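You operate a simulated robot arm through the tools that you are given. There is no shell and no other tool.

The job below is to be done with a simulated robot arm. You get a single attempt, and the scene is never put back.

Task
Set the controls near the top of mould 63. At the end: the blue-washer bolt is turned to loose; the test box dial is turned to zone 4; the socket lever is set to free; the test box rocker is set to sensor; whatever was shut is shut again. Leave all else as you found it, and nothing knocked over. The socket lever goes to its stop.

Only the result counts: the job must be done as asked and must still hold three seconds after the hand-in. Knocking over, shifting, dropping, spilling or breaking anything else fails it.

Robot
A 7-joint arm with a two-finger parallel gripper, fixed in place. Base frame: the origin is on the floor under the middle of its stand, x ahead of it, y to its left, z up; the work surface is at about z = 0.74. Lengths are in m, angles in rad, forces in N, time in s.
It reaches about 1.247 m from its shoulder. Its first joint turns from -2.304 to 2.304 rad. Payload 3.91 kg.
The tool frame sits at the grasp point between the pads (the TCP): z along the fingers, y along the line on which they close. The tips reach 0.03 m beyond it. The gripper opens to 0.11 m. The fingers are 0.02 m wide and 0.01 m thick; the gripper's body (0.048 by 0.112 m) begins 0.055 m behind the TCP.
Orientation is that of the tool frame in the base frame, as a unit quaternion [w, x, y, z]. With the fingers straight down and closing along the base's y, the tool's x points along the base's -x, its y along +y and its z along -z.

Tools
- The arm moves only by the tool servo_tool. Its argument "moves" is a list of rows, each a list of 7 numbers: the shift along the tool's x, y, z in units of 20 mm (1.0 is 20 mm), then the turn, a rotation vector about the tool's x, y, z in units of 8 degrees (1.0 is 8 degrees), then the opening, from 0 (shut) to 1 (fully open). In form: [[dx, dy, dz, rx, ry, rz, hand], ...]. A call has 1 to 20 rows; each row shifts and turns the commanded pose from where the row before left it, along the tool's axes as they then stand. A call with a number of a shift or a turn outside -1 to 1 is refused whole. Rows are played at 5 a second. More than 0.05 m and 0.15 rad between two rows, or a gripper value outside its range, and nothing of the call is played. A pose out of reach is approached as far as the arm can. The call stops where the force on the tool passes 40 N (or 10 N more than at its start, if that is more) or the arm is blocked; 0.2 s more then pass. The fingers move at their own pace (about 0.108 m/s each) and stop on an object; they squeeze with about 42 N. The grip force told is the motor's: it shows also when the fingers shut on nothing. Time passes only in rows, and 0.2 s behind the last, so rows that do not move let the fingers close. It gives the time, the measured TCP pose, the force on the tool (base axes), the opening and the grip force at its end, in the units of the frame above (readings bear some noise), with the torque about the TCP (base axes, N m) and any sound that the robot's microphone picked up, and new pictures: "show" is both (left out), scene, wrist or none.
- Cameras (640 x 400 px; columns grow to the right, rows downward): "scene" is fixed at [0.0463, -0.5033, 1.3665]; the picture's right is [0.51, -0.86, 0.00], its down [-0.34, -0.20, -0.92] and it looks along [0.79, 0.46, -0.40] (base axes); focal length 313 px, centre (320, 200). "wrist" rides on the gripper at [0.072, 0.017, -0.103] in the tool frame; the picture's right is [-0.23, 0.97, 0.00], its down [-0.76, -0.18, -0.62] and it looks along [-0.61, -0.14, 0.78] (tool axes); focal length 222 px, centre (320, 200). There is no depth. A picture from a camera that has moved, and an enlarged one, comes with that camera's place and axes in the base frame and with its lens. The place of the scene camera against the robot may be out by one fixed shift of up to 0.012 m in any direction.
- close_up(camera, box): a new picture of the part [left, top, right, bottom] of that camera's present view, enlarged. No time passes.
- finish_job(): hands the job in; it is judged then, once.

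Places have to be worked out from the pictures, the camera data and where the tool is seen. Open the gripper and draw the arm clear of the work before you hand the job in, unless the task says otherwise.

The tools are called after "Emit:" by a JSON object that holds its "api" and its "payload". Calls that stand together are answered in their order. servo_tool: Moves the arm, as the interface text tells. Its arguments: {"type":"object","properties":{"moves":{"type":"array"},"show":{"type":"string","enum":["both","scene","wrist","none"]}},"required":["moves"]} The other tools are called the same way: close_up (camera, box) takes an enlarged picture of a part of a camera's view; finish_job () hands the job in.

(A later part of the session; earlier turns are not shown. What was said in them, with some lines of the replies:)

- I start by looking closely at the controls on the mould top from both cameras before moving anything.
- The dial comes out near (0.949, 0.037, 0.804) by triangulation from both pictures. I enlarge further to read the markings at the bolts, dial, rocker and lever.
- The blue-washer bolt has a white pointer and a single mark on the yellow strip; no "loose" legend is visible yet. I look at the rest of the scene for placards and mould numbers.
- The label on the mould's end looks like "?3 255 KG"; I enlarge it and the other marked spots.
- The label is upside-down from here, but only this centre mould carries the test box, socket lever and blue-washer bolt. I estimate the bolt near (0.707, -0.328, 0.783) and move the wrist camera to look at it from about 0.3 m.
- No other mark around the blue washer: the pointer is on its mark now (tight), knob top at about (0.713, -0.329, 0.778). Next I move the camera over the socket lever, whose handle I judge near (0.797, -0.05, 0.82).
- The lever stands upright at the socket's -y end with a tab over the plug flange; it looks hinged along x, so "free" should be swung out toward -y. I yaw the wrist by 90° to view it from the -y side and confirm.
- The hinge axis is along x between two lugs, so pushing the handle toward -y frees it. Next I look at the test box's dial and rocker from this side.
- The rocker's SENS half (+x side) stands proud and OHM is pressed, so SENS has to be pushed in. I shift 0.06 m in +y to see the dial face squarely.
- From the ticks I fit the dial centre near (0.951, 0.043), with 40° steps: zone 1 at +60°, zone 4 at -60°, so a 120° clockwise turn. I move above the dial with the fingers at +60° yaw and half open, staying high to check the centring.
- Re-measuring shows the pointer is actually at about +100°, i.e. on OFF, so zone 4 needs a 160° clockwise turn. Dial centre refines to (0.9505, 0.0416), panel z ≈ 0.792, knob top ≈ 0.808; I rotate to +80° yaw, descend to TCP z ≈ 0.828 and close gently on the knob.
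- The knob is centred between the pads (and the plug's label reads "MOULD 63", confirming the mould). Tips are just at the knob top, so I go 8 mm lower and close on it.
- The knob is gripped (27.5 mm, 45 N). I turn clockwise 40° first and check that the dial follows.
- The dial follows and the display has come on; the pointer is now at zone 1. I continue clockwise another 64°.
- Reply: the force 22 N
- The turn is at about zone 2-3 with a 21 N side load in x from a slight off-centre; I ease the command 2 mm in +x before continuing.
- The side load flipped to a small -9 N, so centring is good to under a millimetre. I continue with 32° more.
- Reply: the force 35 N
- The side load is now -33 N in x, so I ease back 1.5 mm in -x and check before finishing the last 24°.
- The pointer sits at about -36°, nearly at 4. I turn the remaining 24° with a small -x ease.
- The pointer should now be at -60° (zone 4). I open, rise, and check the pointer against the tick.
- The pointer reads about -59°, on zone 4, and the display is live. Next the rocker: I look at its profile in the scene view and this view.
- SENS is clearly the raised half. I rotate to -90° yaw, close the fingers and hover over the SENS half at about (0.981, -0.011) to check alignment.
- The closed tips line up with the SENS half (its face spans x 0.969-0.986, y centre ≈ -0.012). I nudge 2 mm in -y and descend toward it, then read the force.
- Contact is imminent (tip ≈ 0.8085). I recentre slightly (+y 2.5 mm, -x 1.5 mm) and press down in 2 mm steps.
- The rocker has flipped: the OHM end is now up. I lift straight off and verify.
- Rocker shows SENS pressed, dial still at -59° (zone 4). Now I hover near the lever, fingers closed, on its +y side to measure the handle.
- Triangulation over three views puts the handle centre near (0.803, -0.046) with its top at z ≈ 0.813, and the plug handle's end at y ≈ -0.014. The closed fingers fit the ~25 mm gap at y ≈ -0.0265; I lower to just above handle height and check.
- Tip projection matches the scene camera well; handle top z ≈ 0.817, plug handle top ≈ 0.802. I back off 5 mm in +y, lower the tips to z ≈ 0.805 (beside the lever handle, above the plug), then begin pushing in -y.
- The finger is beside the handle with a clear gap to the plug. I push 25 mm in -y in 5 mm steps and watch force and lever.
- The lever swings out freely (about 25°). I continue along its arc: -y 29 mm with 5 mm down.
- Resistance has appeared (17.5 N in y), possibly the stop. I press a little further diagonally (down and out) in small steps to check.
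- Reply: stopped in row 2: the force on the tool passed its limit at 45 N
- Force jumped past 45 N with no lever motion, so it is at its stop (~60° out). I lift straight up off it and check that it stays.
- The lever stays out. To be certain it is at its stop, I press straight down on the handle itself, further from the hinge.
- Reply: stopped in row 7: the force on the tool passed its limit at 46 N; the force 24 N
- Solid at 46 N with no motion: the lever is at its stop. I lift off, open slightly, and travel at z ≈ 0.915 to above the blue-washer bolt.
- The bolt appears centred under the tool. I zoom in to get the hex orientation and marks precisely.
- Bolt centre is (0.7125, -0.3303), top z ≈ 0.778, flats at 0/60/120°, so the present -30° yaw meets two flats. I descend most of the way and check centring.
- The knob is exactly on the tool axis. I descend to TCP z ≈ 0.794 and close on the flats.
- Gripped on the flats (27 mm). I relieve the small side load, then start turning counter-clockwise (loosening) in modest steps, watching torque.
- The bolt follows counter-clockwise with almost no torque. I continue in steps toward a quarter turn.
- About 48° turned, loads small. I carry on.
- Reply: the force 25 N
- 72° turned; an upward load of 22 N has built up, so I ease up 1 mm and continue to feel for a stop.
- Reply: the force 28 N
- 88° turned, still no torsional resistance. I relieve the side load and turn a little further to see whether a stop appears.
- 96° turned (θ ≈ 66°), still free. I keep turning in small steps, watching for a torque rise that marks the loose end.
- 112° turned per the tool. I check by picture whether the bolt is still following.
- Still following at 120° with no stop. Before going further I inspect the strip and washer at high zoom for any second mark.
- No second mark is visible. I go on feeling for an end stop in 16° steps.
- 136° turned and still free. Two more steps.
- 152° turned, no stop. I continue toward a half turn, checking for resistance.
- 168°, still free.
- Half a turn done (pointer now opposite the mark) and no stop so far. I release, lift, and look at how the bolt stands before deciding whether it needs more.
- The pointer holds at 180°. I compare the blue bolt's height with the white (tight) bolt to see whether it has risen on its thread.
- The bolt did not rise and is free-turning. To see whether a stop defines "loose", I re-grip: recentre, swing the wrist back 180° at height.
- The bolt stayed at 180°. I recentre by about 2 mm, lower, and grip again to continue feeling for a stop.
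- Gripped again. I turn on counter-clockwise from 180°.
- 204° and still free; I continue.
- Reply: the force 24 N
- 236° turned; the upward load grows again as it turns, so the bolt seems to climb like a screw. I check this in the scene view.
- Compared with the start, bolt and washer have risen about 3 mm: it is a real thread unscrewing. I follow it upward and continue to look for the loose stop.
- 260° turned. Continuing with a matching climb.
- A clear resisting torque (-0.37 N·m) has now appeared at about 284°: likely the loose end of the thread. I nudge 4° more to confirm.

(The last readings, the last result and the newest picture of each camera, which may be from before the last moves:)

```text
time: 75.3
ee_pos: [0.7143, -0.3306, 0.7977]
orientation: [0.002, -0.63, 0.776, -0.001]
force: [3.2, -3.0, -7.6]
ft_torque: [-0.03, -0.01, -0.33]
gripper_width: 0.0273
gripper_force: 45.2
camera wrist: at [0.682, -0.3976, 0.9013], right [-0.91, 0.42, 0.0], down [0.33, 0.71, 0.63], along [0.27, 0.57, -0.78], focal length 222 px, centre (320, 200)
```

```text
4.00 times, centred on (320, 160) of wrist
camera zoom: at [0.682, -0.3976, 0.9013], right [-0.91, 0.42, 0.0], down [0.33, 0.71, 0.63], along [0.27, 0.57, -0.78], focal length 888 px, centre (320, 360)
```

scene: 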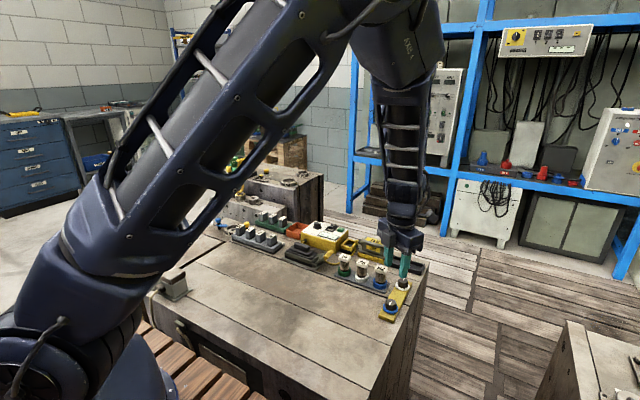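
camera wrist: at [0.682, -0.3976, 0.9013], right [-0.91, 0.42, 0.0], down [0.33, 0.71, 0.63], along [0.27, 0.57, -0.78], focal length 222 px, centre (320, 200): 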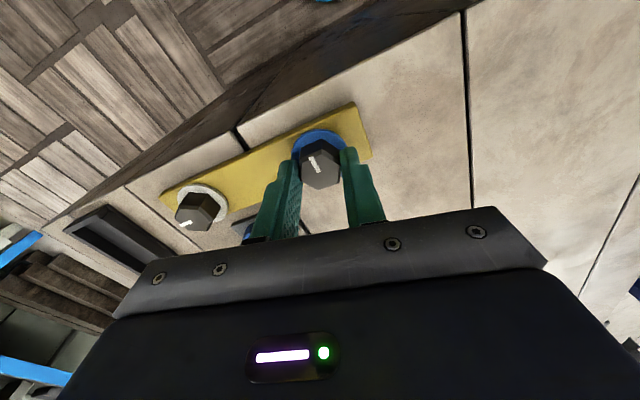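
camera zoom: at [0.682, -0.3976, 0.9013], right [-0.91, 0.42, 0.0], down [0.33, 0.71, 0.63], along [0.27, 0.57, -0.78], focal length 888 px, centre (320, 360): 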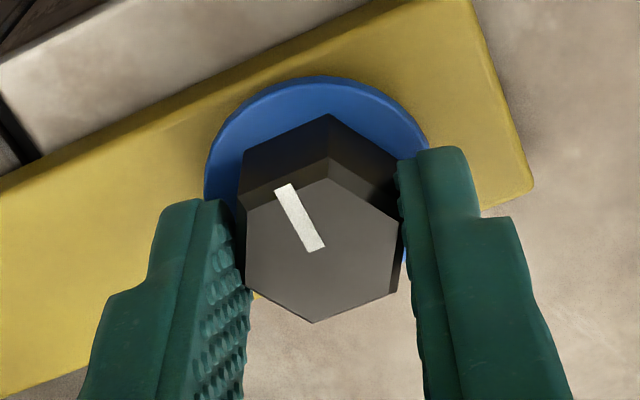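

The bolt has stopped and the grip slips on it, so this is the loose end. I release, lift and read the pointer angle.

Emit:
{"api": "servo_tool", "payload": {"moves": [[0, 0, 0, 0, 0, 0, 0.4], [0, 0, 0, 0, 0, 0, 0.4], [0, 0, -0.5, 0, 0, 0, 0.4], [0, 0, -1, 0, 0, 0, 0.4], [0, 0, -1, 0, 0, 0, 0.4], [0, 0, -1, 0, 0, 0, 0.4], [0, 0, -1, 0, 0, 0, 0.4], [0, 0, -1, 0, 0, 0, 0.4], [0, 0, 0, 0, 0, 0, 0.4]], "show": "both"}}

Emit:
{"api": "close_up", "payload": {"camera": "wrist", "box": [280, 80, 360, 130]}}

Emit:
{"api": "close_up", "payload": {"camera": "scene", "box": [376, 296, 408, 316]}}

```text
time: 77.3
ee_pos: [0.7147, -0.3302, 0.9072]
orientation: [0.002, -0.63, 0.776, -0.001]
force: [0.6, -1.0, 0.4]
ft_torque: [0.03, 0.03, 0.01]
gripper_width: 0.044
gripper_force: 0.1
camera wrist: at [0.6815, -0.3977, 1.0114], right [-0.91, 0.42, 0.0], down [0.33, 0.71, 0.63], along [0.27, 0.57, -0.78], focal length 222 px, centre (320, 200)
```

scene: 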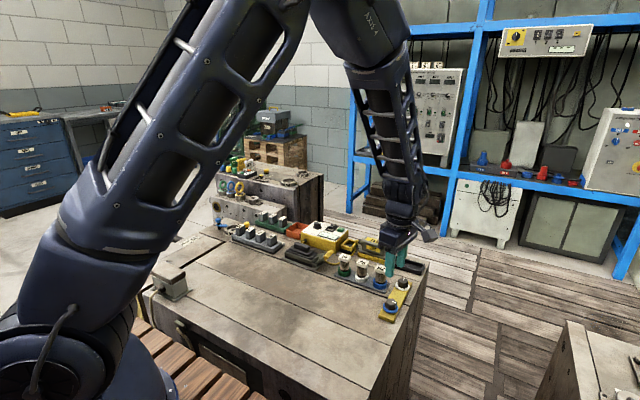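
wrist: 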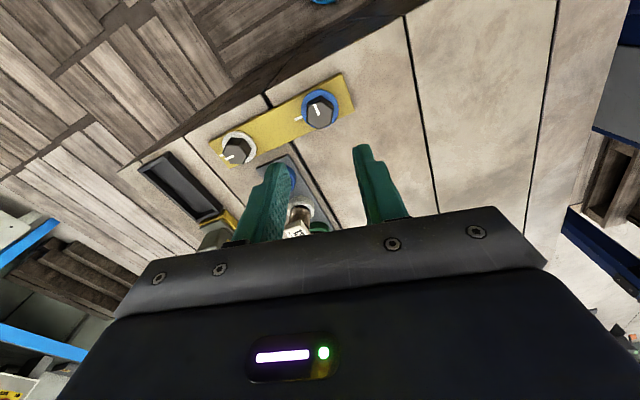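

```text
8.00 times, centred on (320, 105) of wrist
camera zoom: at [0.6815, -0.3977, 1.0114], right [-0.91, 0.42, 0.0], down [0.33, 0.71, 0.63], along [0.27, 0.57, -0.78], focal length 1777 px, centre (320, 960)
```

zoom: 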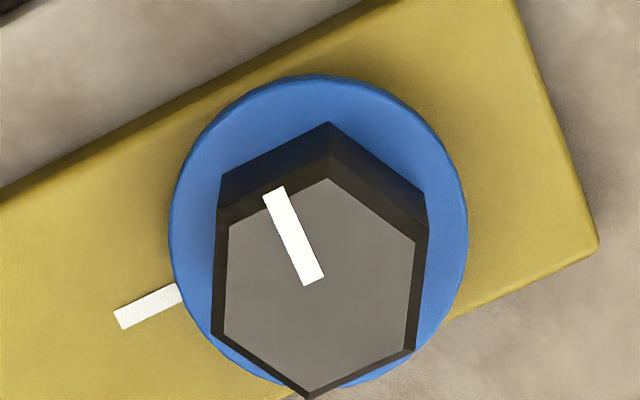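

```text
16.00 times, centred on (392, 306) of scene
camera zoom: at [0.0463, -0.5033, 1.3665], right [0.51, -0.86, 0.0], down [-0.34, -0.2, -0.92], along [0.79, 0.46, -0.4], focal length 5011 px, centre (-832, -1496)
```

zoom: 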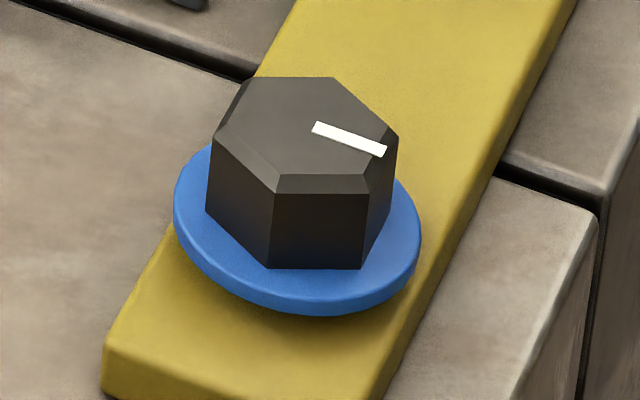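

The pointer now sits at about -91° (i.e. 270° counter-clockwise), solidly at the end of its travel: loose. I open up, raise the arm and swing the wrist back to verify everything.

Emit:
{"api": "servo_tool", "payload": {"moves": [[0, 0, -1, 0, 0, 0, 0.4], [0, 0, -1, 0, 0, 0.975, 1], [0, 0, -1, 0, 0, 0.975, 1], [0, 0, -1, 0, 0, 0.975, 1], [0, 0, -1, 0, 0, 0.975, 1], [0, 0, -1, 0, 0, 0.975, 1], [0, 0, -1, 0, 0, 0.975, 1], [0, 0, -1, 0, 0, 0.975, 1], [0, 0, -1, 0, 0, 0.975, 1], [0, 0, -1, 0, 0, 0.975, 1], [0, 0, -1, 0, 0, 0.975, 1], [0.3, 1, 0, 0, 0, 0, 1], [0.3, 1, 0, 0, 0, 0, 1], [0.3, 1, 0, 0, 0, 0, 1], [0.3, 1, 0, 0, 0, 0, 1], [0.3, 1, 0, 0, 0, 0, 1], [0.3, 1, 0, 0, 0, 0, 1], [0.3, 1, 0, 0, 0, 0, 1], [0, 0, 0, 0, 0, 0, 1]], "show": "both"}}

Emit:
{"api": "close_up", "payload": {"camera": "scene", "box": [210, 190, 430, 328]}}

Emit:
{"api": "close_up", "payload": {"camera": "wrist", "box": [180, 60, 440, 222]}}

```text
time: 81.3
ee_pos: [0.672, -0.1898, 1.128]
orientation: [0.002, -0.001, 1.0, 0.001]
force: [-0.4, -0.8, 0.9]
ft_torque: [0.01, 0.0, 0.03]
gripper_width: 0.1099
gripper_force: 0.1
camera wrist: at [0.5975, -0.174, 1.231], right [0.23, 0.97, 0.0], down [0.76, -0.18, 0.63], along [0.61, -0.14, -0.78], focal length 222 px, centre (320, 200)
```

scene: 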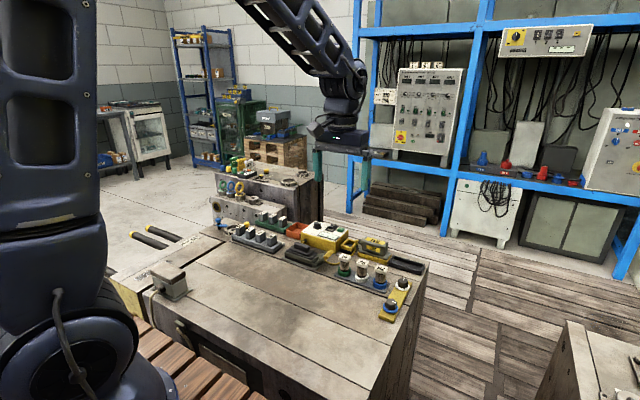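
wrist: 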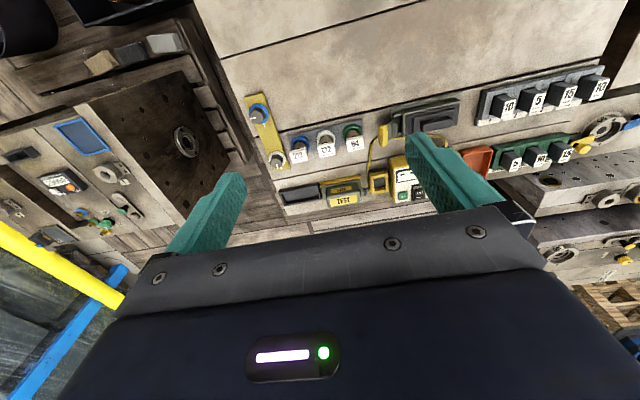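

```text
2.90 times, centred on (320, 259) of scene
camera zoom: at [0.0463, -0.5033, 1.3665], right [0.51, -0.86, 0.0], down [-0.34, -0.2, -0.92], along [0.79, 0.46, -0.4], focal length 908 px, centre (320, 29)
```

zoom: 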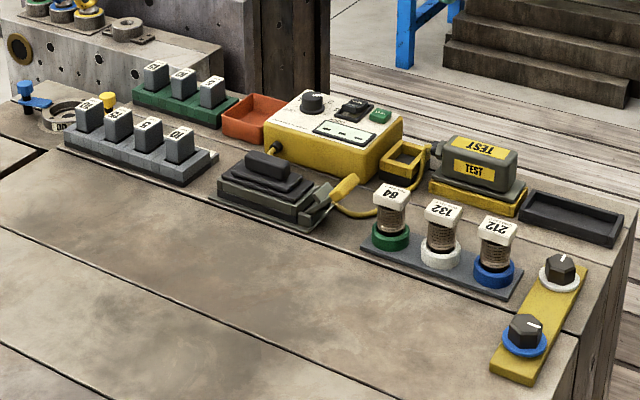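

```text
2.46 times, centred on (310, 141) of wrist
camera zoom: at [0.5975, -0.174, 1.231], right [0.23, 0.97, 0.0], down [0.76, -0.18, 0.63], along [0.61, -0.14, -0.78], focal length 547 px, centre (345, 345)
```

zoom: 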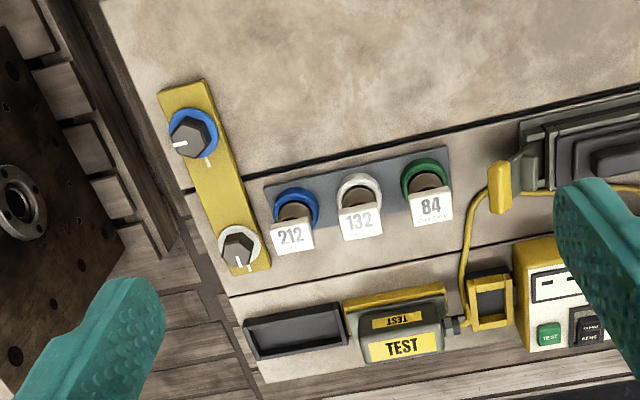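

Everything else looks as it was; I take one last close look at the dial, rocker and lever before handing in.

Emit:
{"api": "close_up", "payload": {"camera": "scene", "box": [280, 215, 376, 275]}}

Emit:
{"api": "close_up", "payload": {"camera": "scene", "box": [304, 215, 352, 245]}}

```text
6.67 times, centred on (328, 245) of scene
camera zoom: at [0.0463, -0.5033, 1.3665], right [0.51, -0.86, 0.0], down [-0.34, -0.2, -0.92], along [0.79, 0.46, -0.4], focal length 2088 px, centre (267, -100)
```

zoom: 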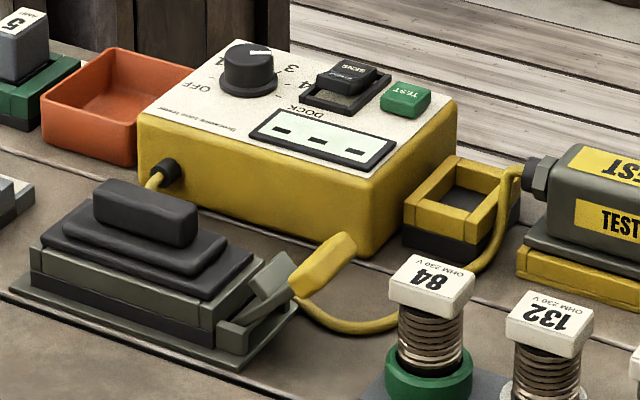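

```text
13.33 times, centred on (328, 230) of scene
camera zoom: at [0.0463, -0.5033, 1.3665], right [0.51, -0.86, 0.0], down [-0.34, -0.2, -0.92], along [0.79, 0.46, -0.4], focal length 4176 px, centre (213, -200)
```

zoom: 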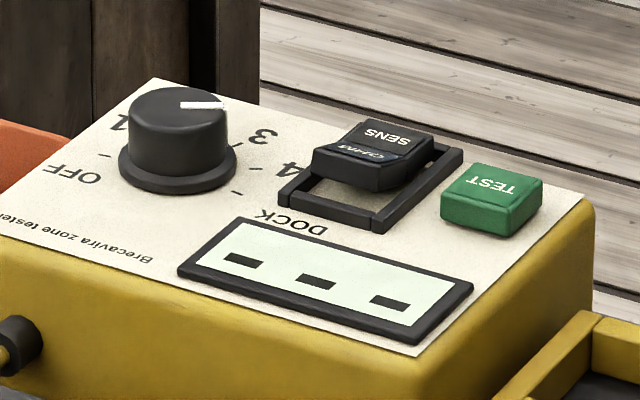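

Dial pointer is at zone 4, rocker has SENS pressed, the lever is out at its stop, and the bolt is at its loose end. The arm is raised clear with the gripper open, so I hand the job in.

Emit:
{"api": "finish_job", "payload": {}}

```text
The job is handed in.
```

I set all four controls on mould 63, checked them in the cameras, and handed the job in. The arm was raised clear with the gripper open.

| Control | Final state | How I checked it |
|---|---|---|
| Test box dial | Zone 4 | It started on OFF and I turned it 160° clockwise. The wrist camera puts the pointer within about 2° of the zone 4 mark. |
| Test box rocker | Sensor | The SENS half is down and the OHM half is up. |
| Socket lever | Free, at its stop | It swung out and held still under a push of about 45 N, in two separate tries. It stayed put after release. |
| Blue-washer bolt | Loose | I turned it counter-clockwise until it stopped, about three-quarters of a turn. |

**Bolt position:** no "loose" position is marked on the mould, only a mark that I took to be tight. I treated the end of the bolt's counter-clockwise travel as loose.

I opened nothing, so there was nothing to shut again. The test box display came on when the dial left OFF. In the final pictures everything else looks as it was at the start.
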